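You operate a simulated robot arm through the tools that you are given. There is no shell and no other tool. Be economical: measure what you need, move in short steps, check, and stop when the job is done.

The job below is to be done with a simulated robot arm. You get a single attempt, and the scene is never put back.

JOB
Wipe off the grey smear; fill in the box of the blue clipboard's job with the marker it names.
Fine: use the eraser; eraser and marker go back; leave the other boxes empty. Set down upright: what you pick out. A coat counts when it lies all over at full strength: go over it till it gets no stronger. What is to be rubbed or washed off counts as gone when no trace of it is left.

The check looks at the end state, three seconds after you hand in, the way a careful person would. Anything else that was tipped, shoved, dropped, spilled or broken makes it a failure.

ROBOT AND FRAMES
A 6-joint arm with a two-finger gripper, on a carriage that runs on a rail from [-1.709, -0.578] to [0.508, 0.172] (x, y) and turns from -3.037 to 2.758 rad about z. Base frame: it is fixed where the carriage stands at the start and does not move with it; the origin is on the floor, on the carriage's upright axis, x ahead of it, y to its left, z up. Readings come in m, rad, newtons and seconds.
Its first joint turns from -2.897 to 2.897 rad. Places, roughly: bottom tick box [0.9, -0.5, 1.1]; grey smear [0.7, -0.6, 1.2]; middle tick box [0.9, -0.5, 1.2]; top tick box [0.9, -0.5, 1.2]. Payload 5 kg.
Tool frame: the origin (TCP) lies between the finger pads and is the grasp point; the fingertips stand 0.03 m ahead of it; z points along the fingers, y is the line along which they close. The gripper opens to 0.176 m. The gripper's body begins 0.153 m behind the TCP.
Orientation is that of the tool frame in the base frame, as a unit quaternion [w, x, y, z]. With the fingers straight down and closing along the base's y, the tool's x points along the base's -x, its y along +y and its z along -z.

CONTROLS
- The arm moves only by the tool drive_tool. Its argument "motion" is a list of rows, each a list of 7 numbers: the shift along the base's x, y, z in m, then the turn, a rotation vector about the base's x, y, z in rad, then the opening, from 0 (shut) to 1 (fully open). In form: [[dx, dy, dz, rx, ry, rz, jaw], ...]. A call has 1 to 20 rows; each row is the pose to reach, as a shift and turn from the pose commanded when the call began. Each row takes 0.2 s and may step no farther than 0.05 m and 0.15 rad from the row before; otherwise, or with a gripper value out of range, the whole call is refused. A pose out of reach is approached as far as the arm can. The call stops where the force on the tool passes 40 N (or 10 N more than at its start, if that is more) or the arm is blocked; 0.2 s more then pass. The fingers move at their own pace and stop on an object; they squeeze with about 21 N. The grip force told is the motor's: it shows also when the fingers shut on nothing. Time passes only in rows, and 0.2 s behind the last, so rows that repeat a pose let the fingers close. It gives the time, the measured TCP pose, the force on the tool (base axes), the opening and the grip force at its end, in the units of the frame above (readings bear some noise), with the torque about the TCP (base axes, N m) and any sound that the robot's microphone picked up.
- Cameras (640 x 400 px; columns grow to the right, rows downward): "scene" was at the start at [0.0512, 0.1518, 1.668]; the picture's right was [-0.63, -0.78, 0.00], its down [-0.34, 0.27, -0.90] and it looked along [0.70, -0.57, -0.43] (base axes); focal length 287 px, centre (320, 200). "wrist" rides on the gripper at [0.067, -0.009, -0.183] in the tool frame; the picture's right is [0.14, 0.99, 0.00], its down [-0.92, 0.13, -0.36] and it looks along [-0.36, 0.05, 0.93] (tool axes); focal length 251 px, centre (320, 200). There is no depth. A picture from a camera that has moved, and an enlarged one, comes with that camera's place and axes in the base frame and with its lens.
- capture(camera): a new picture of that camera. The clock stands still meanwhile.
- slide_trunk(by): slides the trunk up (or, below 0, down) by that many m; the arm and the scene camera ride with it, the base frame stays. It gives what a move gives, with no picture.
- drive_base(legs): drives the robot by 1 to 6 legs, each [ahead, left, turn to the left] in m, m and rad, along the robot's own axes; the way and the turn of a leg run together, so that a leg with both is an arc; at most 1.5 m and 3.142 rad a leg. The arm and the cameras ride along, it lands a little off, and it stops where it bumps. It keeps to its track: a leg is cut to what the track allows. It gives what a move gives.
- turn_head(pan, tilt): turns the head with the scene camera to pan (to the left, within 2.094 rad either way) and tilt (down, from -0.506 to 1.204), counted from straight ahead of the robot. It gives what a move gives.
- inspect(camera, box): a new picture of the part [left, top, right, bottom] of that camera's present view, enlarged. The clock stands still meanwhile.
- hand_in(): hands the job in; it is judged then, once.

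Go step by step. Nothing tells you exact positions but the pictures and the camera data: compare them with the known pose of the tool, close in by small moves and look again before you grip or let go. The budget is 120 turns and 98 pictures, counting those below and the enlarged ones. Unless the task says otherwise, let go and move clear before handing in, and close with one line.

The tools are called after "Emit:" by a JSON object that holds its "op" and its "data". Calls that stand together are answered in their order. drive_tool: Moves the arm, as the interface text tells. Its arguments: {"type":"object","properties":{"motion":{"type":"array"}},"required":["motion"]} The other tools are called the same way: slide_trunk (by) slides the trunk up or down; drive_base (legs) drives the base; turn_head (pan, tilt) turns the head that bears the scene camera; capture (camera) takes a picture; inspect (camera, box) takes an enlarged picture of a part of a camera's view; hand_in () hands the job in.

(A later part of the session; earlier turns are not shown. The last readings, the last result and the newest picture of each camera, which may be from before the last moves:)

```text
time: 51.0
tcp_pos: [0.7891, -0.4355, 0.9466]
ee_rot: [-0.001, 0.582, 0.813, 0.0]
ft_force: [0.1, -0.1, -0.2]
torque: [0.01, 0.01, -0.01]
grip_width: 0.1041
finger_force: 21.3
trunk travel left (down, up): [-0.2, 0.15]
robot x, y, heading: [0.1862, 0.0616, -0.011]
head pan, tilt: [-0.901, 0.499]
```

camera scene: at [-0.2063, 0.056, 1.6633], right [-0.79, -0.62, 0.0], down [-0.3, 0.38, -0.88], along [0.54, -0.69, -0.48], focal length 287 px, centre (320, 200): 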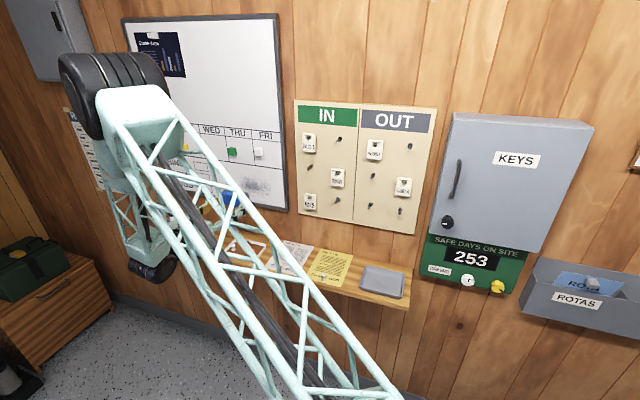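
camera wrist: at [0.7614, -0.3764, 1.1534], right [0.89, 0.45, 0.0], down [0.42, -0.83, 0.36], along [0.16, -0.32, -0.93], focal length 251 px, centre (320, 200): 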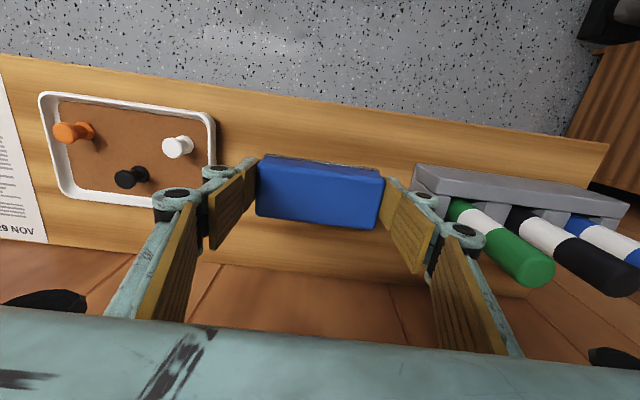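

Emit:
{"op": "drive_tool", "data": {"motion": [[0, 0, -0.001, 0, 0, 0, 0.3], [0, 0, -0.002, 0, 0, 0, 0.3], [0, 0, -0.003, 0, 0, 0, 0.3], [0, 0, -0.003, 0, 0, 0, 0.3]]}}

Emit:
{"op": "inspect", "data": {"camera": "wrist", "box": [200, 110, 460, 270]}}

Emit:
{"op": "capture", "data": {"camera": "scene"}}

```text
time: 52.0
tcp_pos: [0.7894, -0.4349, 0.9448]
ee_rot: [0.0, 0.583, 0.812, 0.0]
ft_force: [4.2, -0.6, 18.7]
torque: [-0.02, -0.18, 0.0]
grip_width: 0.1043
finger_force: 21.3
trunk travel left (down, up): [-0.2, 0.15]
robot x, y, heading: [0.1841, 0.0604, -0.005]
head pan, tilt: [-0.901, 0.499]
```

```text
2.46 times, centred on (330, 190) of wrist
camera zoom: at [0.7582, -0.3737, 1.1277], right [0.89, 0.45, 0.0], down [0.42, -0.83, 0.36], along [0.16, -0.32, -0.93], focal length 619 px, centre (295, 225)
```

zoom: 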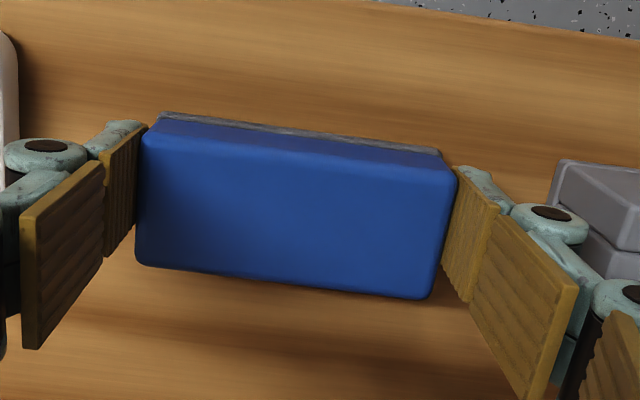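

```text
60 pictures are left
camera scene: at [0.2219, 0.2014, 1.6635], right [-0.79, -0.62, 0.0], down [-0.29, 0.38, -0.88], along [0.54, -0.69, -0.48], focal length 287 px, centre (320, 200)
```

scene: 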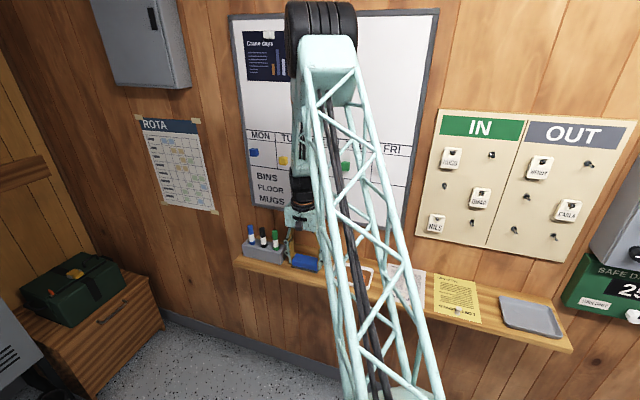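

It's resting on the shelf. I'll ease off, open the fingers and lift clear.

Emit:
{"op": "drive_tool", "data": {"motion": [[0, 0, 0.001, 0, 0, 0, 0.62], [0, 0, 0.001, 0, 0, 0, 0.7], [0, 0, 0.001, 0, 0, 0, 0.7], [0, 0, 0.03, 0, 0, 0, 0.7], [0, 0, 0.07, 0, 0, 0, 0.7], [0, 0, 0.12, 0, 0, 0, 0.7], [0, 0, 0.16, 0, 0, 0, 0.7], [0, 0, 0.16, 0, 0, 0, 0.7]]}}

Emit:
{"op": "inspect", "data": {"camera": "wrist", "box": [230, 100, 550, 300]}}

Emit:
{"op": "inspect", "data": {"camera": "scene", "box": [230, 215, 358, 295]}}

```text
time: 53.8
tcp_pos: [0.788, -0.4341, 1.106]
ee_rot: [0.0, 0.583, 0.812, 0.001]
ft_force: [-0.3, 1.3, 1.6]
torque: [-0.11, -0.1, -0.05]
grip_width: 0.1232
finger_force: 0.0
trunk travel left (down, up): [-0.2, 0.15]
robot x, y, heading: [0.1857, 0.0611, -0.009]
head pan, tilt: [-0.901, 0.499]
```

```text
2.00 times, centred on (390, 200) of wrist
camera zoom: at [0.7569, -0.3729, 1.2896], right [0.89, 0.45, 0.0], down [0.42, -0.83, 0.36], along [0.16, -0.32, -0.93], focal length 503 px, centre (180, 200)
```

zoom: 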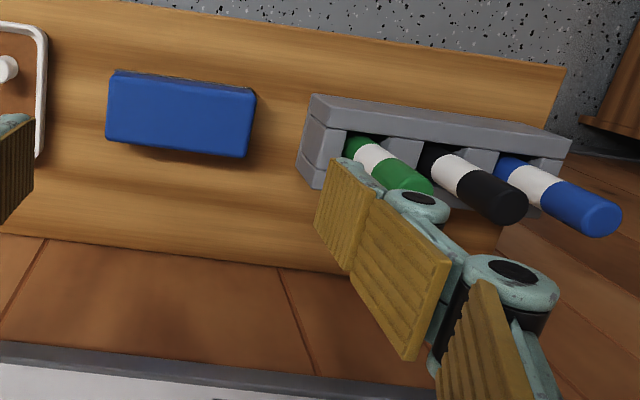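

```text
5.00 times, centred on (294, 255) of scene
camera zoom: at [0.2218, 0.2016, 1.6633], right [-0.79, -0.62, 0.0], down [-0.29, 0.38, -0.88], along [0.54, -0.69, -0.48], focal length 1437 px, centre (450, -75)
```

zoom: 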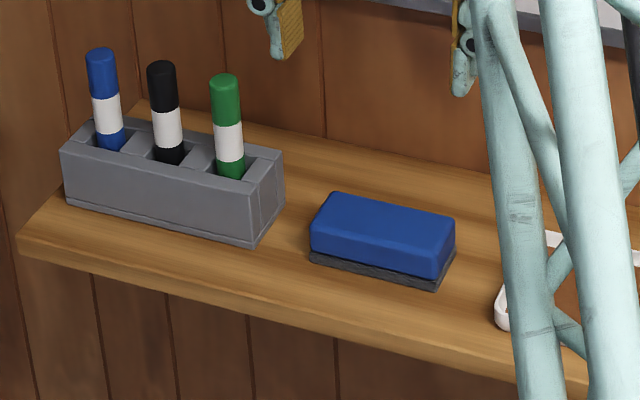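

The eraser is back in place. Next is the green marker: I'll yaw the gripper about 40° so its fingers clear the black marker, move above it and look.

Emit:
{"op": "drive_tool", "data": {"motion": [[0, 0, 0.04, 0, 0, 0.14, 0.6], [0.03, 0.009, 0.06, 0, 0, 0.28, 0.5], [0.06, 0.0175, 0.06, 0, 0, 0.42, 0.5], [0.09, 0.026, 0.06, 0, 0, 0.56, 0.5], [0.12, 0.035, 0.06, 0, 0, 0.698, 0.5], [0.12, 0.035, 0.06, 0, 0, 0.698, 0.5]]}}

Emit:
{"op": "capture", "data": {"camera": "wrist"}}

Emit:
{"op": "capture", "data": {"camera": "scene"}}

```text
time: 55.2
tcp_pos: [0.9094, -0.3999, 1.1644]
ee_rot: [-0.001, 0.27, 0.963, 0.0]
ft_force: [0.1, 0.7, -1.3]
torque: [-0.05, 0.12, 0.05]
grip_width: 0.0879
finger_force: 0.1
trunk travel left (down, up): [-0.2, 0.15]
robot x, y, heading: [0.1852, 0.0603, -0.008]
head pan, tilt: [-0.901, 0.499]
```

```text
57 pictures are left
camera wrist: at [0.8465, -0.372, 1.3461], right [0.4, 0.92, 0.0], down [0.86, -0.37, 0.36], along [0.33, -0.14, -0.93], focal length 251 px, centre (320, 200)
```

wrist: 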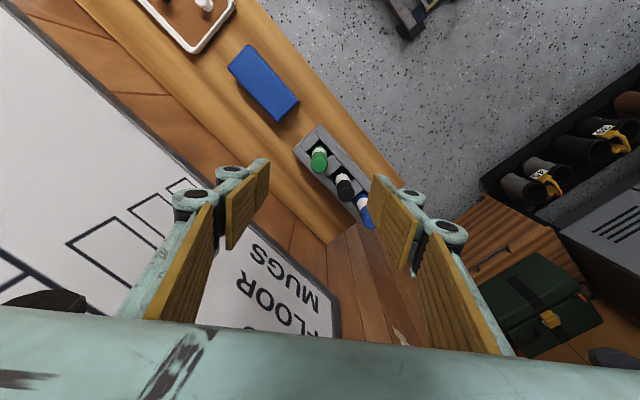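

```text
56 pictures are left
camera scene: at [0.223, 0.2007, 1.6634], right [-0.79, -0.62, 0.0], down [-0.3, 0.38, -0.88], along [0.54, -0.69, -0.48], focal length 287 px, centre (320, 200)
```

scene: 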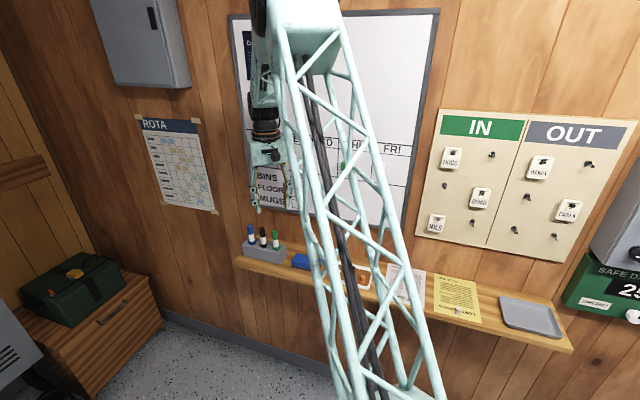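

The marker is exactly on the tool axis. I'll go down over its top with the jaws narrowed.

Emit:
{"op": "drive_tool", "data": {"motion": [[0, 0, -0.03, 0, 0, 0, 0.35], [0, 0, -0.06, 0, 0, 0, 0.3], [0, 0, -0.08, 0, 0, 0, 0.3], [0, 0, -0.08, 0, 0, 0, 0.3]]}}

Emit:
{"op": "inspect", "data": {"camera": "wrist", "box": [200, 80, 440, 230]}}

Emit:
{"op": "inspect", "data": {"camera": "scene", "box": [220, 150, 320, 270]}}

```text
time: 56.2
tcp_pos: [0.9094, -0.4013, 1.0839]
ee_rot: [0.0, 0.27, 0.963, 0.001]
ft_force: [0.7, 0.1, -0.7]
torque: [0.02, 0.02, -0.02]
grip_width: 0.0529
finger_force: 0.1
trunk travel left (down, up): [-0.2, 0.15]
robot x, y, heading: [0.1862, 0.0626, -0.01]
head pan, tilt: [-0.901, 0.499]
```

```text
2.67 times, centred on (320, 155) of wrist
camera zoom: at [0.8474, -0.3729, 1.2667], right [0.4, 0.92, 0.0], down [0.86, -0.37, 0.36], along [0.33, -0.14, -0.93], focal length 670 px, centre (320, 320)
```

zoom: 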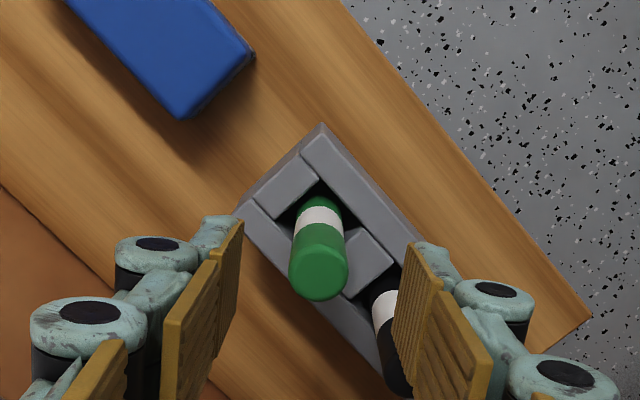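

```text
3.33 times, centred on (270, 210) of scene
camera zoom: at [0.2225, 0.2007, 1.6634], right [-0.79, -0.62, 0.0], down [-0.3, 0.38, -0.88], along [0.54, -0.69, -0.48], focal length 958 px, centre (487, 167)
```

zoom: 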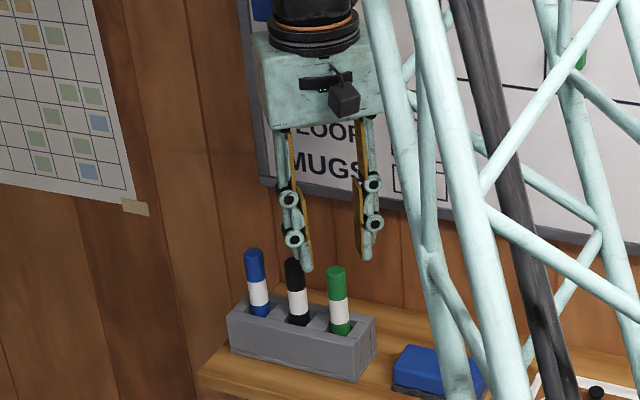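

To leave more room beside the black marker I'll yaw 10° more, then go down and look again.

Emit:
{"op": "drive_tool", "data": {"motion": [[0, 0, 0, 0, 0, 0.09, 0.28], [0, 0.001, 0, 0, 0, 0.175, 0.28], [0, 0.001, -0.02, 0, 0, 0.175, 0.28], [0, 0.001, -0.04, 0, 0, 0.175, 0.28], [0, 0.001, -0.052, 0, 0, 0.175, 0.28], [0, 0.001, -0.052, 0, 0, 0.175, 0.28]]}}

Emit:
{"op": "inspect", "data": {"camera": "wrist", "box": [200, 80, 440, 230]}}

Emit:
{"op": "inspect", "data": {"camera": "scene", "box": [220, 150, 320, 270]}}

```text
time: 57.6
tcp_pos: [0.9083, -0.3994, 1.0321]
ee_rot: [-0.001, 0.185, 0.983, 0.0]
ft_force: [0.2, -0.3, 0.3]
torque: [0.02, 0.04, 0.01]
grip_width: 0.0494
finger_force: 0.0
trunk travel left (down, up): [-0.2, 0.15]
robot x, y, heading: [0.1857, 0.062, -0.008]
head pan, tilt: [-0.901, 0.499]
```

```text
2.67 times, centred on (320, 155) of wrist
camera zoom: at [0.8421, -0.383, 1.2149], right [0.23, 0.97, 0.0], down [0.91, -0.22, 0.36], along [0.35, -0.08, -0.93], focal length 670 px, centre (320, 320)
```

zoom: 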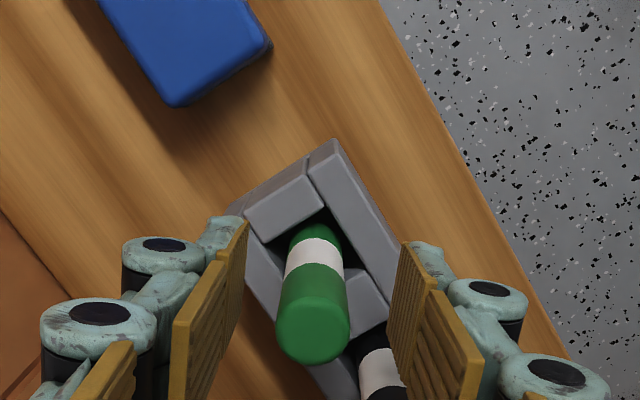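

```text
3.33 times, centred on (270, 210) of scene
camera zoom: at [0.2225, 0.2008, 1.6634], right [-0.79, -0.62, 0.0], down [-0.29, 0.38, -0.88], along [0.54, -0.69, -0.48], focal length 958 px, centre (487, 167)
```

zoom: 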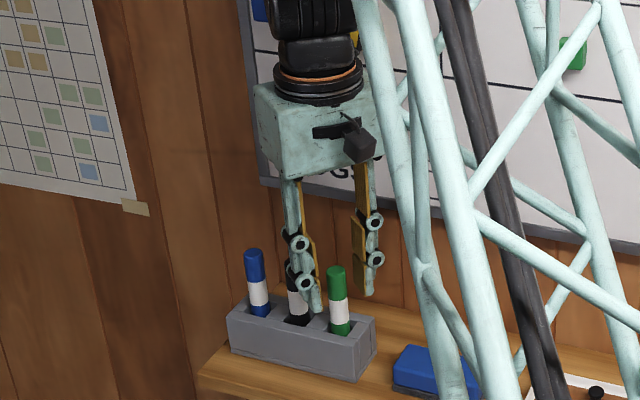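

The marker sits between the pads and the black one is clear. I'll close and lift slightly.

Emit:
{"op": "drive_tool", "data": {"motion": [[0, 0, 0, 0, 0, 0, 0.2], [0, 0, 0, 0, 0, 0, 0.1], [0, 0, 0, 0, 0, 0, 0.0], [0, 0, 0, 0, 0, 0, 0.0], [0, 0, 0.02, 0, 0, 0, 0.0], [0, 0, 0.06, 0, 0, 0, 0.0], [0, 0, 0.1, 0, 0, 0, 0.0], [0, 0, 0.14, 0, 0, 0, 0.0], [0, 0, 0.14, 0, 0, 0, 0.0]]}}

Emit:
{"op": "capture", "data": {"camera": "wrist"}}

Emit:
{"op": "inspect", "data": {"camera": "scene", "box": [220, 130, 330, 270]}}

```text
time: 59.6
tcp_pos: [0.9085, -0.3977, 1.1724]
ee_rot: [-0.001, 0.185, 0.983, 0.001]
ft_force: [-1.3, 1.3, 0.1]
torque: [-0.11, -0.07, 0.03]
grip_width: 0.0203
finger_force: 20.9
trunk travel left (down, up): [-0.2, 0.15]
robot x, y, heading: [0.185, 0.0655, -0.009]
head pan, tilt: [-0.901, 0.499]
```

```text
51 pictures are left
camera wrist: at [0.8425, -0.3816, 1.3559], right [0.23, 0.97, 0.0], down [0.91, -0.22, 0.36], along [0.35, -0.08, -0.93], focal length 251 px, centre (320, 200)
```

wrist: 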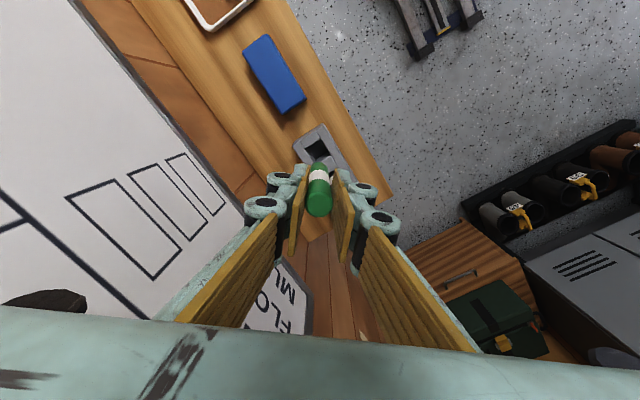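

```text
2.86 times, centred on (275, 200) of scene
camera zoom: at [0.2218, 0.2015, 1.6633], right [-0.79, -0.62, 0.0], down [-0.29, 0.38, -0.88], along [0.54, -0.69, -0.48], focal length 821 px, centre (449, 200)
```

zoom: 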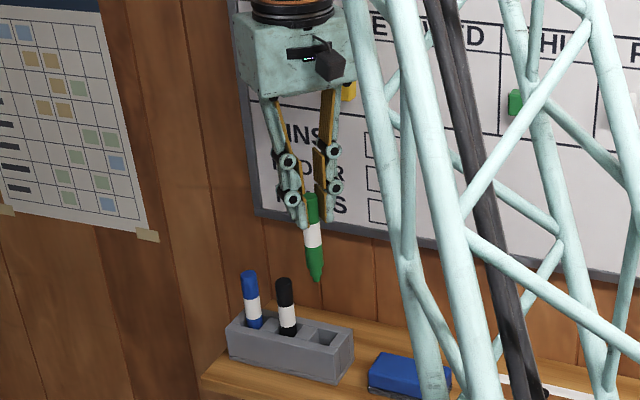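

The marker is held nib down, with the nib about 0.122 m ahead of the TCP. I'll drive back 0.2 m for reach, then unroll the yaw and turn the tool to face the wall near the BINS box.

Emit:
{"op": "drive_base", "data": {"legs": [[-0.189, -0.064, 0]]}}

```text
time: 61.2
tcp_pos: [0.7197, -0.4646, 1.173]
ee_rot: [0.0, 0.185, 0.983, 0.0]
ft_force: [1.1, 0.2, -0.5]
torque: [0.02, -0.01, -0.02]
grip_width: 0.0204
finger_force: 21.2
trunk travel left (down, up): [-0.2, 0.15]
robot x, y, heading: [-0.0007, 0.0014, -0.009]
head pan, tilt: [-0.901, 0.499]
```

Emit:
{"op": "drive_tool", "data": {"motion": [[0.005, 0.015, 0.009, 0, 0, -0.125, 0], [0.011, 0.031, 0.017, 0, 0, -0.25, 0], [0.016, 0.046, 0.026, 0, 0, -0.375, 0], [0.021, 0.062, 0.034, 0, 0, -0.5, 0], [0.026, 0.077, 0.043, 0, 0, -0.625, 0], [0.032, 0.093, 0.051, 0, 0, -0.75, 0], [0.037, 0.108, 0.06, 0, 0, -0.873, 0], [0.037, 0.108, 0.06, 0, 0, -0.873, 0]]}}

Emit:
{"op": "drive_tool", "data": {"motion": [[0.01, 0.003, 0, -0.135, -0.046, 0, 0], [0.02, 0.006, 0, -0.27, -0.0915, 0, 0], [0.03, 0.01, 0, -0.406, -0.137, 0, 0], [0.04, 0.013, 0, -0.541, -0.183, 0, 0], [0.05, 0.016, 0, -0.676, -0.229, 0, 0], [0.06, 0.02, 0, -0.812, -0.275, 0, 0], [0.066, 0.0224, 0, -0.947, -0.32, 0, 0], [0.066, 0.0224, 0, -1.082, -0.366, 0, 0], [0.066, 0.0224, 0, -1.218, -0.412, 0, 0], [0.066, 0.0224, 0, -1.353, -0.458, 0, 0], [0.066, 0.0224, 0, -1.488, -0.503, 0, 0], [0.066, 0.0224, 0, -1.488, -0.503, 0, 0]]}}

Emit:
{"op": "capture", "data": {"camera": "wrist"}}

Emit:
{"op": "capture", "data": {"camera": "scene"}}

```text
time: 63.0
tcp_pos: [0.7565, -0.3567, 1.2315]
ee_rot: [-0.001, 0.584, 0.812, -0.001]
ft_force: [-0.4, 0.8, 0.4]
torque: [-0.09, 0.03, -0.03]
grip_width: 0.0202
finger_force: 21.0
trunk travel left (down, up): [-0.2, 0.15]
robot x, y, heading: [0.001, -0.0036, -0.009]
head pan, tilt: [-0.901, 0.499]
```

```text
time: 65.6
tcp_pos: [0.8243, -0.3334, 1.2312]
ee_rot: [0.575, 0.413, 0.574, -0.412]
ft_force: [0.7, -0.3, -1.7]
torque: [-0.19, -0.07, -0.1]
grip_width: 0.0201
finger_force: 21.3
trunk travel left (down, up): [-0.2, 0.15]
robot x, y, heading: [-0.0017, -0.0004, -0.009]
head pan, tilt: [-0.901, 0.499]
```

```text
49 pictures are left
camera wrist: at [0.7562, -0.162, 1.1643], right [0.94, 0.32, -0.14], down [0.0, 0.38, 0.92], along [0.34, -0.87, 0.36], focal length 251 px, centre (320, 200)
```

wrist: 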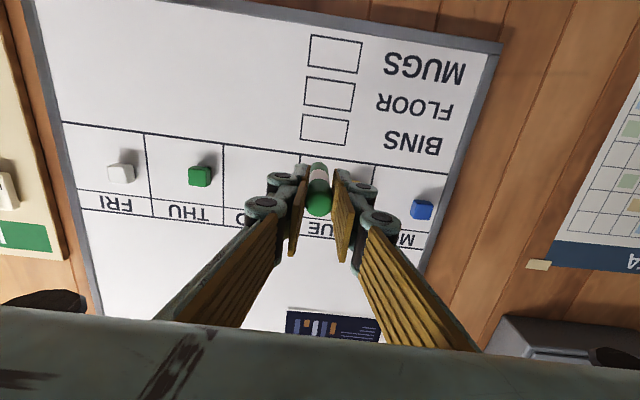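

```text
48 pictures are left
camera scene: at [0.0361, 0.1371, 1.6634], right [-0.79, -0.61, 0.0], down [-0.29, 0.38, -0.88], along [0.54, -0.69, -0.48], focal length 287 px, centre (320, 200)
```

scene: 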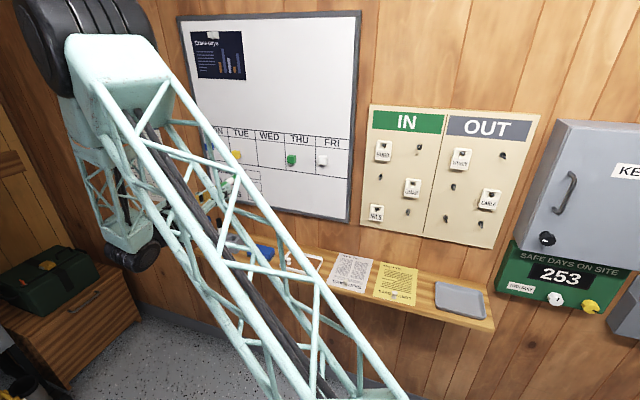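

The tool is square to the wall again. I'll measure the BINS box by zooming in.

Emit:
{"op": "inspect", "data": {"camera": "wrist", "box": [270, 20, 390, 200]}}

```text
2.22 times, centred on (330, 110) of wrist
camera zoom: at [0.7562, -0.162, 1.1643], right [0.94, 0.32, -0.14], down [0.0, 0.38, 0.92], along [0.34, -0.87, 0.36], focal length 559 px, centre (298, 400)
```

zoom: 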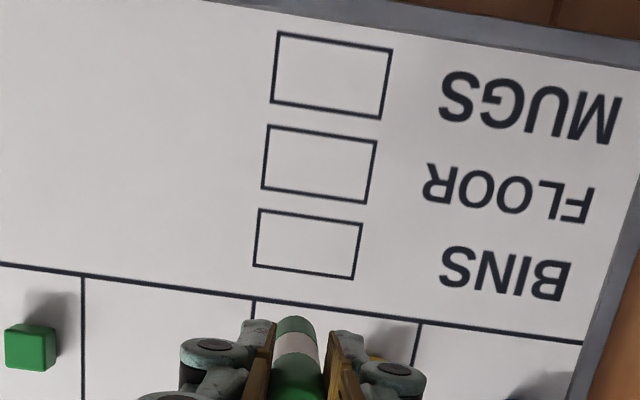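

By this measure the BINS box spans u 0.642–0.711 along the wall and z 1.185–1.221. I'll bring the nib near its centre and compare directly.

Emit:
{"op": "drive_tool", "data": {"motion": [[0.006, -0.0174, -0.01, 0, 0, 0, 0], [0.012, -0.0347, -0.02, 0, 0, 0, 0], [0.0176, -0.0521, -0.028, 0, 0, 0, 0], [0.0176, -0.0521, -0.028, 0, 0, 0, 0]]}}

Emit:
{"op": "inspect", "data": {"camera": "wrist", "box": [260, 90, 380, 180]}}

Emit:
{"op": "capture", "data": {"camera": "scene"}}

```text
time: 66.6
tcp_pos: [0.8397, -0.3853, 1.2036]
ee_rot: [0.575, 0.413, 0.574, -0.411]
ft_force: [0.8, 0.1, -0.5]
torque: [0.02, -0.03, 0.02]
grip_width: 0.0199
finger_force: 20.6
trunk travel left (down, up): [-0.2, 0.15]
robot x, y, heading: [-0.0012, -0.0031, -0.011]
head pan, tilt: [-0.901, 0.499]
```

```text
4.44 times, centred on (320, 135) of wrist
camera zoom: at [0.772, -0.2139, 1.1364], right [0.94, 0.32, -0.14], down [0.0, 0.38, 0.92], along [0.34, -0.87, 0.36], focal length 1118 px, centre (320, 489)
```

zoom: 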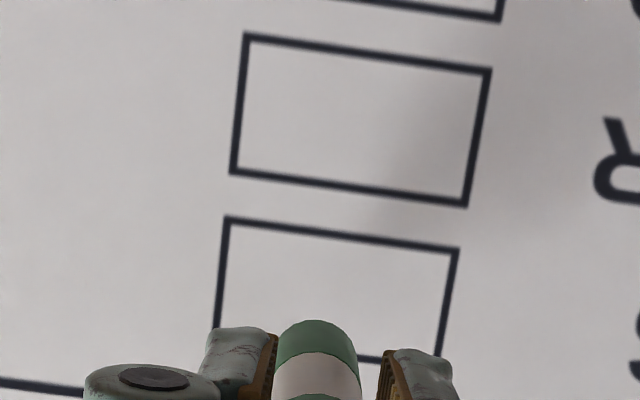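

```text
45 pictures are left
camera scene: at [0.0354, 0.137, 1.6634], right [-0.79, -0.61, 0.0], down [-0.29, 0.38, -0.88], along [0.54, -0.69, -0.48], focal length 287 px, centre (320, 200)
```

scene: 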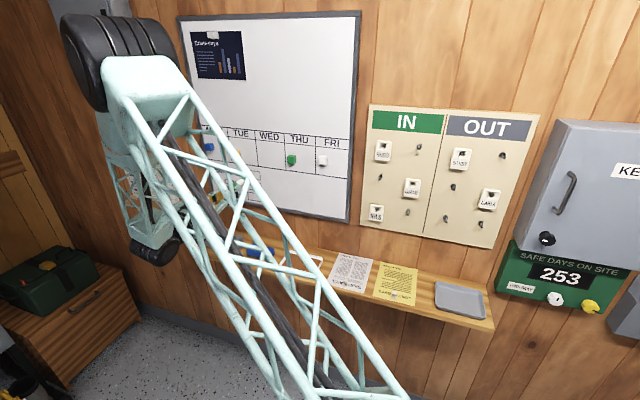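

The box spans u 0.642–0.710 and z 1.184–1.220, and this picture agrees with the first. I'll touch the nib gently at the centre to calibrate.

Emit:
{"op": "drive_tool", "data": {"motion": [[0.007, -0.0082, -0.001, 0, 0, 0, 0], [0.0092, -0.0146, -0.0016, 0, 0, 0, 0], [0.0098, -0.0165, -0.0016, 0, 0, 0, 0], [0.0098, -0.0165, -0.0016, 0, 0, 0, 0]]}}

```text
time: 67.6
tcp_pos: [0.8506, -0.4027, 1.2024]
ee_rot: [0.575, 0.413, 0.574, -0.412]
ft_force: [-0.3, 0.1, -0.1]
torque: [0.0, 0.0, 0.0]
grip_width: 0.0202
finger_force: 21.4
trunk travel left (down, up): [-0.2, 0.15]
robot x, y, heading: [0.002, -0.0023, -0.007]
head pan, tilt: [-0.901, 0.499]
```

Emit:
{"op": "drive_tool", "data": {"motion": [[0.0005, -0.0014, 0, 0, 0, 0, 0], [0.001, -0.0028, 0, 0, 0, 0, 0], [0.001, -0.0028, 0, 0, 0, 0, 0]]}}

Emit:
{"op": "inspect", "data": {"camera": "wrist", "box": [260, 110, 380, 200]}}

```text
time: 68.4
tcp_pos: [0.8515, -0.4056, 1.2027]
ee_rot: [0.575, 0.413, 0.574, -0.412]
ft_force: [-0.1, 0.0, -0.6]
torque: [0.02, 0.0, 0.05]
grip_width: 0.0203
finger_force: 20.6
trunk travel left (down, up): [-0.2, 0.15]
robot x, y, heading: [-0.0022, -0.0012, -0.011]
head pan, tilt: [-0.901, 0.499]
```

```text
4.44 times, centred on (320, 155) of wrist
camera zoom: at [0.7837, -0.2326, 1.135], right [0.94, 0.32, -0.14], down [0.0, 0.38, 0.92], along [0.34, -0.87, 0.36], focal length 1118 px, centre (320, 400)
```

zoom: 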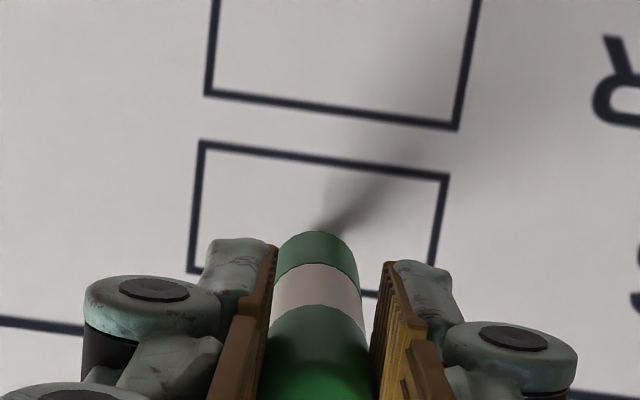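

The shadow is converging on the nib, so contact is close. I'll keep going in 1 mm steps.

Emit:
{"op": "drive_tool", "data": {"motion": [[0.0003, -0.0009, 0, 0, 0, 0, 0], [0.0006, -0.0019, 0, 0, 0, 0, 0], [0.001, -0.0028, 0, 0, 0, 0, 0], [0.001, -0.0028, 0, 0, 0, 0, 0]]}}

```text
time: 69.4
tcp_pos: [0.8537, -0.4067, 1.2035]
ee_rot: [0.574, 0.413, 0.574, -0.412]
ft_force: [-1.2, 3.4, -0.8]
torque: [0.01, 0.01, -0.06]
grip_width: 0.0202
finger_force: 21.4
trunk travel left (down, up): [-0.2, 0.15]
robot x, y, heading: [-0.0023, -0.0033, -0.012]
head pan, tilt: [-0.901, 0.499]
```

There's light contact. I'll back off and raise the tool to see the mark.

Emit:
{"op": "drive_tool", "data": {"motion": [[-0.008, 0.0237, 0, 0, 0, 0, 0], [-0.0096, 0.0284, 0.03, 0, 0, 0, 0], [-0.0096, 0.0284, 0.04, 0, 0, 0, 0], [-0.0096, 0.0284, 0.04, 0, 0, 0, 0]]}}

Emit:
{"op": "inspect", "data": {"camera": "wrist", "box": [260, 70, 380, 160]}}

```text
time: 70.4
tcp_pos: [0.8454, -0.3774, 1.242]
ee_rot: [0.574, 0.413, 0.574, -0.412]
ft_force: [0.6, 0.1, -0.7]
torque: [0.01, 0.04, 0.03]
grip_width: 0.0201
finger_force: 21.6
trunk travel left (down, up): [-0.2, 0.15]
robot x, y, heading: [0.0001, 0.0003, -0.005]
head pan, tilt: [-0.901, 0.499]
```

```text
4.44 times, centred on (320, 115) of wrist
camera zoom: at [0.7767, -0.2058, 1.1754], right [0.94, 0.32, -0.14], down [0.0, 0.38, 0.92], along [0.34, -0.87, 0.36], focal length 1118 px, centre (320, 578)
```

zoom: 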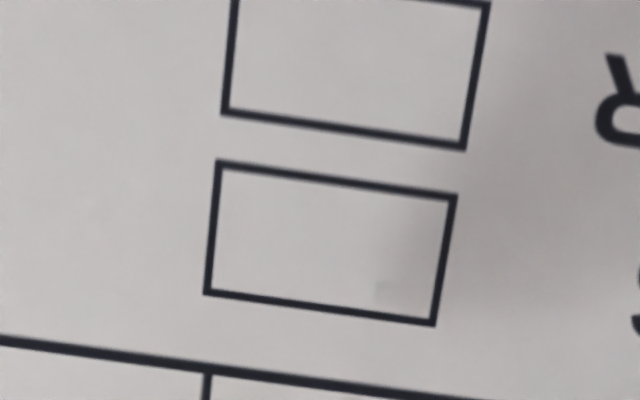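

I can see something faint near the top right of the box, so I'll zoom in further.

Emit:
{"op": "inspect", "data": {"camera": "wrist", "box": [296, 102, 348, 146]}}

```text
9.09 times, centred on (322, 124) of wrist
camera zoom: at [0.7767, -0.2058, 1.1754], right [0.94, 0.32, -0.14], down [0.0, 0.38, 0.92], along [0.34, -0.87, 0.36], focal length 2286 px, centre (302, 891)
```

zoom: 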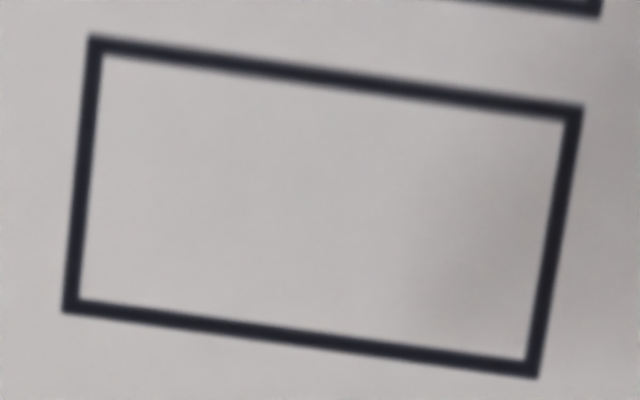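

There's no visible mark yet. I'll make a short stroke at the centre with slightly more pressure.

Emit:
{"op": "drive_tool", "data": {"motion": [[0, 0, -0.04, 0, 0, 0, 0], [0.008, -0.0237, -0.04, 0, 0, 0, 0], [0.0102, -0.0303, -0.04, 0, 0, 0, 0], [0.0102, -0.0303, -0.04, 0, 0, 0, 0], [0.0197, -0.0271, -0.04, 0, 0, 0, 0], [0.0102, -0.0303, -0.04, 0, 0, 0, 0], [0.0007, -0.0335, -0.04, 0, 0, 0, 0], [0.0102, -0.0303, -0.04, 0, 0, 0, 0]]}}

Emit:
{"op": "drive_tool", "data": {"motion": [[-0.008, 0.0237, 0, 0, 0, 0, 0], [-0.0096, 0.0284, 0.03, 0, 0, 0, 0], [-0.0096, 0.0284, 0.04, 0, 0, 0, 0], [-0.0096, 0.0284, 0.04, 0, 0, 0, 0]]}}

Emit:
{"op": "inspect", "data": {"camera": "wrist", "box": [260, 70, 380, 160]}}

```text
time: 72.2
tcp_pos: [0.8528, -0.4095, 1.2031]
ee_rot: [0.574, 0.414, 0.574, -0.413]
ft_force: [-10.4, 16.9, -2.2]
torque: [0.12, 0.01, -0.61]
grip_width: 0.0203
finger_force: 20.6
trunk travel left (down, up): [-0.2, 0.15]
robot x, y, heading: [-0.0048, 0.0006, -0.009]
head pan, tilt: [-0.901, 0.499]
```

```text
time: 73.2
tcp_pos: [0.8445, -0.3799, 1.2427]
ee_rot: [0.575, 0.413, 0.575, -0.411]
ft_force: [-0.4, 0.2, 0.0]
torque: [0.01, 0.0, 0.02]
grip_width: 0.0203
finger_force: 20.7
trunk travel left (down, up): [-0.2, 0.15]
robot x, y, heading: [-0.0034, -0.001, -0.005]
head pan, tilt: [-0.901, 0.499]
```

```text
4.44 times, centred on (320, 115) of wrist
camera zoom: at [0.7764, -0.2084, 1.1748], right [0.94, 0.32, -0.14], down [0.0, 0.38, 0.92], along [0.34, -0.87, 0.36], focal length 1118 px, centre (320, 578)
```

zoom: 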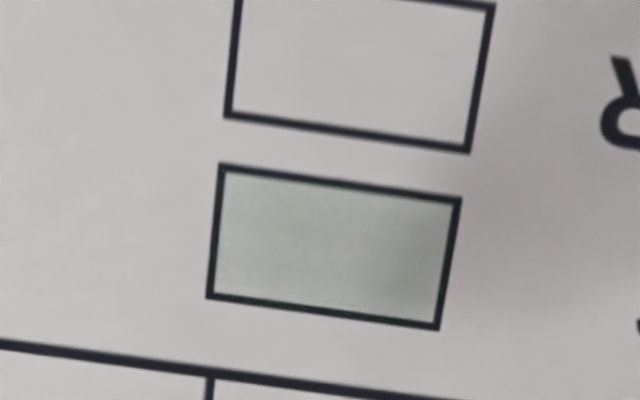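

The whole box takes on tint with each stroke. I'll scribble inside it repeatedly.

Emit:
{"op": "drive_tool", "data": {"motion": [[0, 0, -0.04, 0, 0, 0, 0], [0.008, -0.0237, -0.04, 0, 0, 0, 0], [0.01, -0.0297, -0.04, 0, 0, 0, 0], [0.02, -0.0265, -0.038, 0, 0, 0, 0], [0.01, -0.0297, -0.042, 0, 0, 0, 0], [0.0, -0.0329, -0.038, 0, 0, 0, 0], [0.01, -0.0297, -0.042, 0, 0, 0, 0], [0.02, -0.0265, -0.038, 0, 0, 0, 0], [0.01, -0.0297, -0.042, 0, 0, 0, 0], [0.0, -0.0329, -0.038, 0, 0, 0, 0], [0.01, -0.0297, -0.042, 0, 0, 0, 0], [0.02, -0.0265, -0.038, 0, 0, 0, 0], [0.01, -0.0297, -0.042, 0, 0, 0, 0], [0.0, -0.0329, -0.038, 0, 0, 0, 0], [0.01, -0.0297, -0.042, 0, 0, 0, 0], [0.02, -0.0265, -0.038, 0, 0, 0, 0], [0.01, -0.0297, -0.042, 0, 0, 0, 0], [0.0, -0.0329, -0.038, 0, 0, 0, 0], [0.01, -0.0297, -0.04, 0, 0, 0, 0]]}}

Emit:
{"op": "inspect", "data": {"camera": "wrist", "box": [260, 110, 380, 200]}}

```text
time: 77.2
tcp_pos: [0.853, -0.4117, 1.204]
ee_rot: [0.574, 0.413, 0.574, -0.413]
ft_force: [-0.3, 0.2, -0.3]
torque: [0.09, 0.01, 0.08]
grip_width: 0.0201
finger_force: 21.0
trunk travel left (down, up): [-0.2, 0.15]
robot x, y, heading: [-0.0018, -0.0021, -0.007]
head pan, tilt: [-0.901, 0.499]
```

```text
4.44 times, centred on (320, 155) of wrist
camera zoom: at [0.7852, -0.2396, 1.1354], right [0.94, 0.32, -0.14], down [0.0, 0.38, 0.92], along [0.34, -0.87, 0.36], focal length 1118 px, centre (320, 400)
```

zoom: 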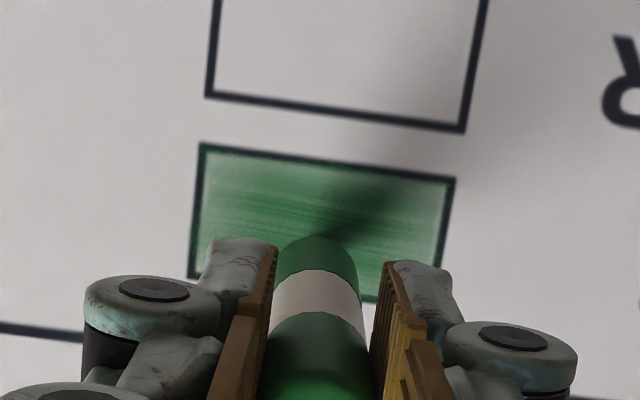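

The coat builds under the nib, so the edges need covering too. I'll raster the whole box with slight extra pressure.

Emit:
{"op": "drive_tool", "data": {"motion": [[0.027, 0.0076, -0.013, 0, 0, 0, 0], [0.0005, -0.0014, -0.013, 0, 0, 0, 0], [-0.026, -0.0104, -0.013, 0, 0, 0, 0], [-0.026, -0.0104, -0.008, 0, 0, 0, 0], [0.0005, -0.0014, -0.008, 0, 0, 0, 0], [0.027, 0.0076, -0.008, 0, 0, 0, 0], [0.027, 0.0076, -0.003, 0, 0, 0, 0], [0.0005, -0.0014, -0.003, 0, 0, 0, 0], [-0.026, -0.0104, -0.003, 0, 0, 0, 0], [-0.026, -0.0104, 0.002, 0, 0, 0, 0], [0.0005, -0.0014, 0.002, 0, 0, 0, 0], [0.027, 0.0076, 0.002, 0, 0, 0, 0], [0.027, 0.0076, 0.007, 0, 0, 0, 0], [0.0005, -0.0014, 0.007, 0, 0, 0, 0], [-0.026, -0.0104, 0.007, 0, 0, 0, 0], [-0.026, -0.0104, 0.012, 0, 0, 0, 0], [0.0005, -0.0014, 0.012, 0, 0, 0, 0], [0.027, 0.0076, 0.012, 0, 0, 0, 0], [0.0005, -0.0014, 0, 0, 0, 0, 0]]}}

Emit:
{"op": "inspect", "data": {"camera": "wrist", "box": [260, 110, 380, 200]}}

```text
time: 81.2
tcp_pos: [0.8559, -0.4131, 1.2028]
ee_rot: [0.574, 0.414, 0.574, -0.412]
ft_force: [-1.3, 2.2, 0.2]
torque: [-0.21, -0.1, -0.2]
grip_width: 0.02
finger_force: 21.1
trunk travel left (down, up): [-0.2, 0.15]
robot x, y, heading: [-0.0035, -0.0026, -0.004]
head pan, tilt: [-0.901, 0.499]
```

```text
4.44 times, centred on (320, 155) of wrist
camera zoom: at [0.7872, -0.241, 1.1361], right [0.94, 0.32, -0.14], down [0.01, 0.38, 0.92], along [0.34, -0.87, 0.36], focal length 1118 px, centre (320, 400)
```

zoom: 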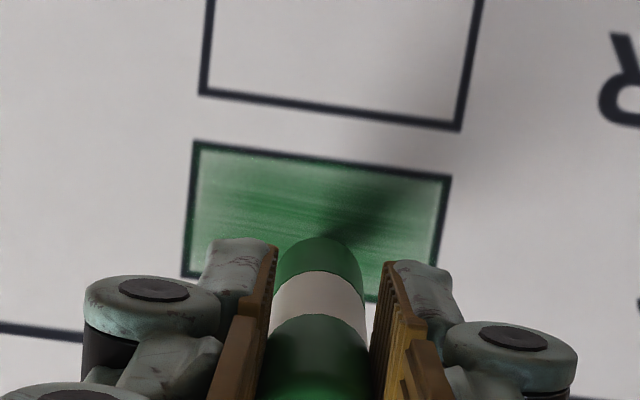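

Contact had faded somewhat. I'll do another pass with 1.5 mm more.

Emit:
{"op": "drive_tool", "data": {"motion": [[0.027, 0.0076, -0.013, 0, 0, 0, 0], [0.0005, -0.0014, -0.013, 0, 0, 0, 0], [-0.026, -0.0104, -0.013, 0, 0, 0, 0], [-0.026, -0.0104, -0.008, 0, 0, 0, 0], [0.0005, -0.0014, -0.008, 0, 0, 0, 0], [0.027, 0.0076, -0.008, 0, 0, 0, 0], [0.027, 0.0076, -0.003, 0, 0, 0, 0], [0.0005, -0.0014, -0.003, 0, 0, 0, 0], [-0.026, -0.0104, -0.003, 0, 0, 0, 0], [-0.026, -0.0104, 0.002, 0, 0, 0, 0], [0.0005, -0.0014, 0.002, 0, 0, 0, 0], [0.027, 0.0076, 0.002, 0, 0, 0, 0], [0.027, 0.0076, 0.007, 0, 0, 0, 0], [0.0005, -0.0014, 0.007, 0, 0, 0, 0], [-0.026, -0.0104, 0.007, 0, 0, 0, 0], [-0.026, -0.0104, 0.012, 0, 0, 0, 0], [0.0005, -0.0014, 0.012, 0, 0, 0, 0], [0.027, 0.0076, 0.012, 0, 0, 0, 0], [0.0005, -0.0014, 0, 0, 0, 0, 0]]}}

Emit:
{"op": "inspect", "data": {"camera": "wrist", "box": [260, 110, 380, 200]}}

```text
time: 85.2
tcp_pos: [0.8568, -0.4136, 1.2037]
ee_rot: [0.575, 0.413, 0.574, -0.411]
ft_force: [-2.3, 7.8, 1.4]
torque: [-0.36, -0.18, -0.25]
grip_width: 0.0201
finger_force: 21.0
trunk travel left (down, up): [-0.2, 0.15]
robot x, y, heading: [0.0001, 0.0009, -0.01]
head pan, tilt: [-0.901, 0.499]
```

```text
4.44 times, centred on (320, 155) of wrist
camera zoom: at [0.7886, -0.2417, 1.1361], right [0.94, 0.32, -0.14], down [0.0, 0.38, 0.92], along [0.34, -0.87, 0.36], focal length 1118 px, centre (320, 400)
```

zoom: 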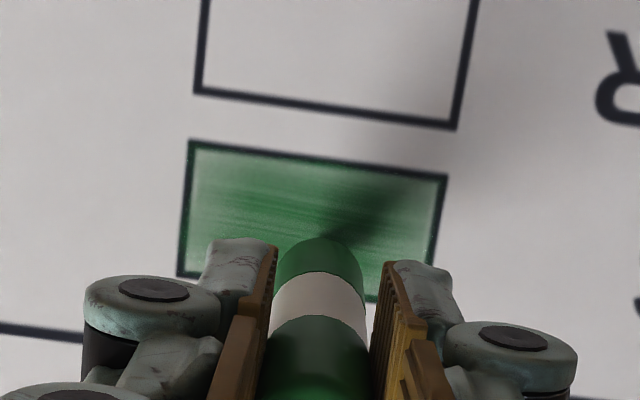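

I'll back off for an unobstructed view.

Emit:
{"op": "drive_tool", "data": {"motion": [[-0.008, 0.0237, 0, 0, 0, 0, 0], [-0.0096, 0.0284, 0.03, 0, 0, 0, 0], [-0.0096, 0.0284, 0.04, 0, 0, 0, 0], [-0.0096, 0.0284, 0.04, 0, 0, 0, 0]]}}

Emit:
{"op": "inspect", "data": {"camera": "wrist", "box": [280, 95, 360, 155]}}

```text
time: 86.2
tcp_pos: [0.846, -0.3841, 1.2418]
ee_rot: [0.574, 0.413, 0.574, -0.412]
ft_force: [0.5, 1.4, -0.8]
torque: [-0.01, -0.02, 0.0]
grip_width: 0.02
finger_force: 20.9
trunk travel left (down, up): [-0.2, 0.15]
robot x, y, heading: [-0.0004, -0.0021, -0.009]
head pan, tilt: [-0.901, 0.499]
```

```text
6.67 times, centred on (320, 125) of wrist
camera zoom: at [0.7784, -0.213, 1.1751], right [0.94, 0.32, -0.14], down [0.0, 0.38, 0.92], along [0.34, -0.87, 0.36], focal length 1676 px, centre (320, 700)
```

zoom: 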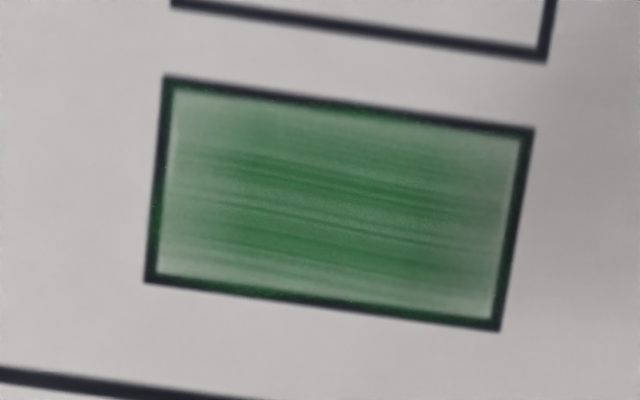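

The middle is strong and the ends are weaker. I'll make vertical strokes along the left end.

Emit:
{"op": "drive_tool", "data": {"motion": [[-0.02, -0.01, -0.04, 0, 0, 0, 0], [-0.0176, -0.0386, -0.04, 0, 0, 0, 0], [-0.0223, -0.0402, -0.025, 0, 0, 0, 0], [-0.0223, -0.0402, -0.057, 0, 0, 0, 0], [-0.0176, -0.0386, -0.057, 0, 0, 0, 0], [-0.0176, -0.0386, -0.025, 0, 0, 0, 0], [-0.0128, -0.037, -0.025, 0, 0, 0, 0], [-0.0128, -0.037, -0.057, 0, 0, 0, 0], [-0.0081, -0.0354, -0.057, 0, 0, 0, 0], [-0.0081, -0.0354, -0.025, 0, 0, 0, 0], [-0.0128, -0.037, -0.025, 0, 0, 0, 0], [-0.0128, -0.037, -0.057, 0, 0, 0, 0], [-0.0176, -0.0386, -0.057, 0, 0, 0, 0], [-0.0176, -0.0386, -0.025, 0, 0, 0, 0], [-0.0223, -0.0402, -0.025, 0, 0, 0, 0], [-0.0223, -0.0402, -0.057, 0, 0, 0, 0], [-0.0223, -0.0402, -0.025, 0, 0, 0, 0]]}}

Emit:
{"op": "inspect", "data": {"camera": "wrist", "box": [280, 110, 400, 200]}}

```text
time: 89.8
tcp_pos: [0.8233, -0.4269, 1.216]
ee_rot: [0.574, 0.413, 0.575, -0.412]
ft_force: [-1.5, 4.2, -0.6]
torque: [-0.53, -0.15, -0.39]
grip_width: 0.02
finger_force: 20.7
trunk travel left (down, up): [-0.2, 0.15]
robot x, y, heading: [-0.002, 0.0024, -0.008]
head pan, tilt: [-0.901, 0.499]
```

```text
4.44 times, centred on (340, 155) of wrist
camera zoom: at [0.755, -0.2549, 1.15], right [0.94, 0.32, -0.14], down [0.01, 0.38, 0.92], along [0.35, -0.87, 0.36], focal length 1118 px, centre (231, 400)
```

zoom: 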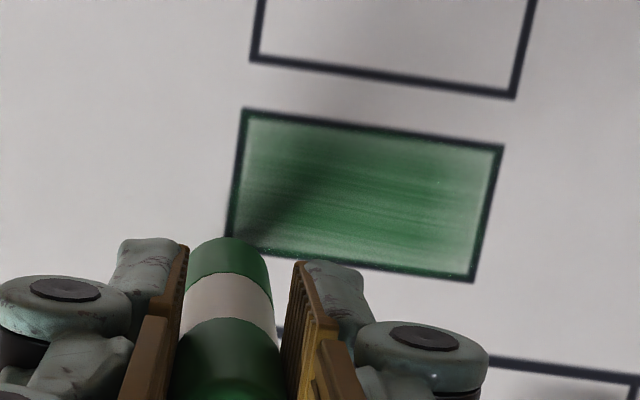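

The left end is good now. I'll go along the top edge, down the right end and along the bottom edge.

Emit:
{"op": "drive_tool", "data": {"motion": [[0.0239, 0.0075, 0, 0, 0, 0, 0], [0.0476, 0.0155, 0, 0, 0, 0, 0], [0.0599, 0.0197, 0, 0, 0, 0, 0], [0.0599, 0.0197, -0.032, 0, 0, 0, 0], [0.057, 0.0187, -0.032, 0, 0, 0, 0], [0.057, 0.0187, 0, 0, 0, 0, 0], [0.0523, 0.0171, 0, 0, 0, 0, 0], [0.0523, 0.0171, -0.032, 0, 0, 0, 0], [0.0476, 0.0155, -0.032, 0, 0, 0, 0], [0.0476, 0.0155, 0, 0, 0, 0, 0], [0.0523, 0.0171, 0, 0, 0, 0, 0], [0.0523, 0.0171, -0.032, 0, 0, 0, 0], [0.057, 0.0187, -0.032, 0, 0, 0, 0], [0.057, 0.0187, 0, 0, 0, 0, 0], [0.0599, 0.0197, 0, 0, 0, 0, 0], [0.0599, 0.0197, -0.032, 0, 0, 0, 0], [0.0476, 0.0155, -0.032, 0, 0, 0, 0], [0.0239, 0.0075, -0.032, 0, 0, 0, 0], [0.0002, -0.0005, -0.032, 0, 0, 0, 0], [0.0239, 0.0075, -0.032, 0, 0, 0, 0]]}}

Emit:
{"op": "drive_tool", "data": {"motion": [[-0.008, 0.0237, 0.01, 0, 0, 0, 0], [-0.0096, 0.0284, 0.04, 0, 0, 0, 0], [-0.0096, 0.0284, 0.056, 0, 0, 0, 0], [-0.0096, 0.0284, 0.056, 0, 0, 0, 0]]}}

Emit:
{"op": "inspect", "data": {"camera": "wrist", "box": [280, 95, 360, 155]}}

```text
time: 94.0
tcp_pos: [0.8461, -0.4179, 1.1869]
ee_rot: [0.575, 0.413, 0.574, -0.411]
ft_force: [-0.3, -0.4, 0.1]
torque: [0.07, 0.04, 0.11]
grip_width: 0.0202
finger_force: 21.3
trunk travel left (down, up): [-0.2, 0.15]
robot x, y, heading: [-0.0041, 0.0011, -0.01]
head pan, tilt: [-0.901, 0.499]
```

```text
time: 95.0
tcp_pos: [0.8369, -0.3886, 1.2422]
ee_rot: [0.574, 0.413, 0.574, -0.412]
ft_force: [0.0, -0.6, 0.0]
torque: [0.03, -0.02, 0.0]
grip_width: 0.0201
finger_force: 20.6
trunk travel left (down, up): [-0.2, 0.15]
robot x, y, heading: [0.0013, -0.003, -0.01]
head pan, tilt: [-0.901, 0.499]
```

```text
6.67 times, centred on (320, 125) of wrist
camera zoom: at [0.7686, -0.2173, 1.175], right [0.94, 0.32, -0.14], down [0.0, 0.38, 0.92], along [0.34, -0.87, 0.36], focal length 1676 px, centre (320, 700)
```

zoom: 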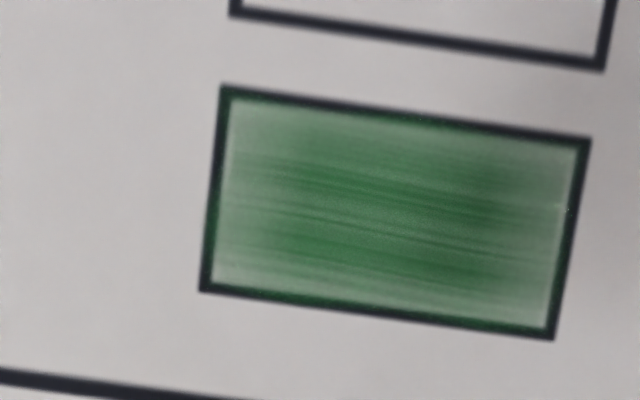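

The ends are better but still weaker, and the contact faded during that pass. I'll repeat the left end with firmer contact.

Emit:
{"op": "drive_tool", "data": {"motion": [[-0.006, -0.005, -0.04, 0, 0, 0, 0], [-0.0071, -0.0367, -0.04, 0, 0, 0, 0], [-0.0119, -0.0383, -0.025, 0, 0, 0, 0], [-0.0119, -0.0383, -0.055, 0, 0, 0, 0], [-0.0071, -0.0367, -0.055, 0, 0, 0, 0], [-0.0071, -0.0367, -0.025, 0, 0, 0, 0], [-0.0024, -0.0351, -0.025, 0, 0, 0, 0], [-0.0024, -0.0351, -0.055, 0, 0, 0, 0], [0.0023, -0.0335, -0.055, 0, 0, 0, 0], [0.0023, -0.0335, -0.025, 0, 0, 0, 0], [0.0025, -0.0342, -0.055, 0, 0, 0, 0], [-0.0022, -0.0358, -0.055, 0, 0, 0, 0], [-0.0022, -0.0358, -0.025, 0, 0, 0, 0], [-0.0069, -0.0374, -0.025, 0, 0, 0, 0], [-0.0069, -0.0374, -0.055, 0, 0, 0, 0], [-0.0117, -0.039, -0.055, 0, 0, 0, 0], [-0.0117, -0.039, -0.025, 0, 0, 0, 0], [-0.0117, -0.039, -0.055, 0, 0, 0, 0]]}}

Emit:
{"op": "inspect", "data": {"camera": "wrist", "box": [280, 130, 400, 220]}}

```text
time: 98.8
tcp_pos: [0.824, -0.4297, 1.1886]
ee_rot: [0.575, 0.414, 0.574, -0.412]
ft_force: [-1.5, 1.7, 0.4]
torque: [0.34, 0.14, 0.24]
grip_width: 0.0201
finger_force: 20.8
trunk travel left (down, up): [-0.2, 0.15]
robot x, y, heading: [0.0, 0.0001, -0.01]
head pan, tilt: [-0.901, 0.499]
```

```text
4.44 times, centred on (340, 175) of wrist
camera zoom: at [0.7563, -0.2578, 1.1202], right [0.94, 0.32, -0.13], down [0.0, 0.38, 0.92], along [0.34, -0.87, 0.36], focal length 1118 px, centre (231, 311)
```

zoom: 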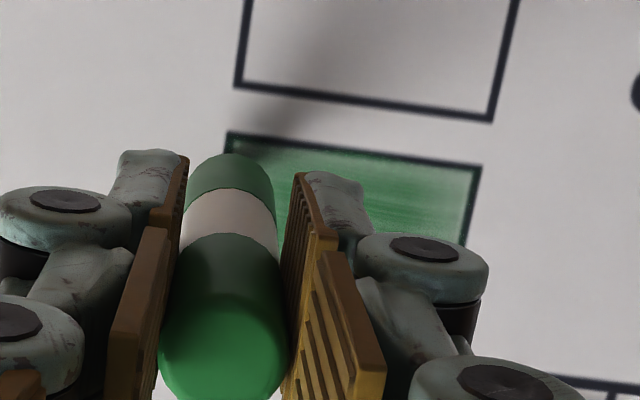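

Now the same for the bottom edge, right end and top edge.

Emit:
{"op": "drive_tool", "data": {"motion": [[0.0224, 0.0069, -0.001, 0, 0, 0, 0], [0.0447, 0.0145, -0.001, 0, 0, 0, 0], [0.0599, 0.0196, -0.001, 0, 0, 0, 0], [0.0599, 0.0196, 0.029, 0, 0, 0, 0], [0.0542, 0.0177, 0.029, 0, 0, 0, 0], [0.0542, 0.0177, -0.001, 0, 0, 0, 0], [0.0495, 0.0161, -0.001, 0, 0, 0, 0], [0.0495, 0.0161, 0.029, 0, 0, 0, 0], [0.0447, 0.0145, 0.029, 0, 0, 0, 0], [0.0447, 0.0145, -0.001, 0, 0, 0, 0], [0.045, 0.0137, 0.029, 0, 0, 0, 0], [0.0498, 0.0153, 0.029, 0, 0, 0, 0], [0.0498, 0.0153, -0.001, 0, 0, 0, 0], [0.0545, 0.0169, -0.001, 0, 0, 0, 0], [0.0545, 0.0169, 0.029, 0, 0, 0, 0], [0.0602, 0.0188, 0.029, 0, 0, 0, 0], [0.0602, 0.0188, -0.001, 0, 0, 0, 0], [0.0602, 0.0188, 0.029, 0, 0, 0, 0], [0.0227, 0.0063, 0.029, 0, 0, 0, 0], [0.0005, -0.0014, 0.029, 0, 0, 0, 0]]}}

Emit:
{"op": "drive_tool", "data": {"motion": [[0.01, 0.03, 0.01, 0, 0, 0, 0], [0.02, 0.04, 0.04, 0, 0, 0, 0], [0.02, 0.04, 0.045, 0, 0, 0, 0]]}}

Emit:
{"op": "inspect", "data": {"camera": "wrist", "box": [280, 80, 360, 140]}}

```text
time: 103.0
tcp_pos: [0.8259, -0.4305, 1.2155]
ee_rot: [0.575, 0.412, 0.575, -0.411]
ft_force: [-2.6, 12.8, -1.0]
torque: [-0.02, -0.01, 0.35]
grip_width: 0.0203
finger_force: 20.9
trunk travel left (down, up): [-0.2, 0.15]
robot x, y, heading: [-0.0022, 0.0014, -0.007]
head pan, tilt: [-0.901, 0.499]
```

```text
time: 103.8
tcp_pos: [0.8467, -0.392, 1.2611]
ee_rot: [0.574, 0.413, 0.574, -0.412]
ft_force: [-0.8, 0.1, 0.8]
torque: [0.07, 0.05, 0.06]
grip_width: 0.0203
finger_force: 20.9
trunk travel left (down, up): [-0.2, 0.15]
robot x, y, heading: [-0.0002, -0.0005, -0.012]
head pan, tilt: [-0.901, 0.499]
```

```text
6.67 times, centred on (320, 110) of wrist
camera zoom: at [0.7779, -0.2196, 1.1936], right [0.94, 0.32, -0.14], down [0.0, 0.38, 0.92], along [0.34, -0.87, 0.36], focal length 1676 px, centre (320, 800)
```

zoom: 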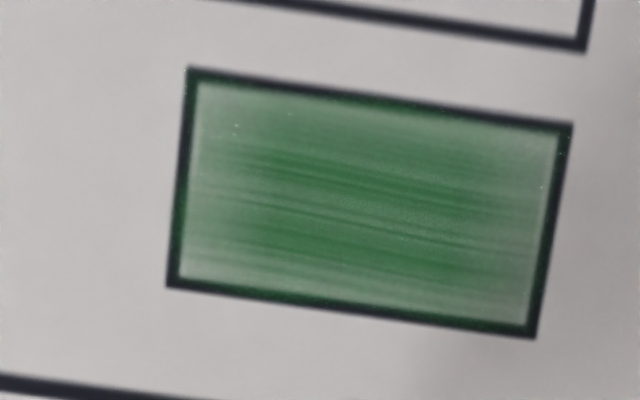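

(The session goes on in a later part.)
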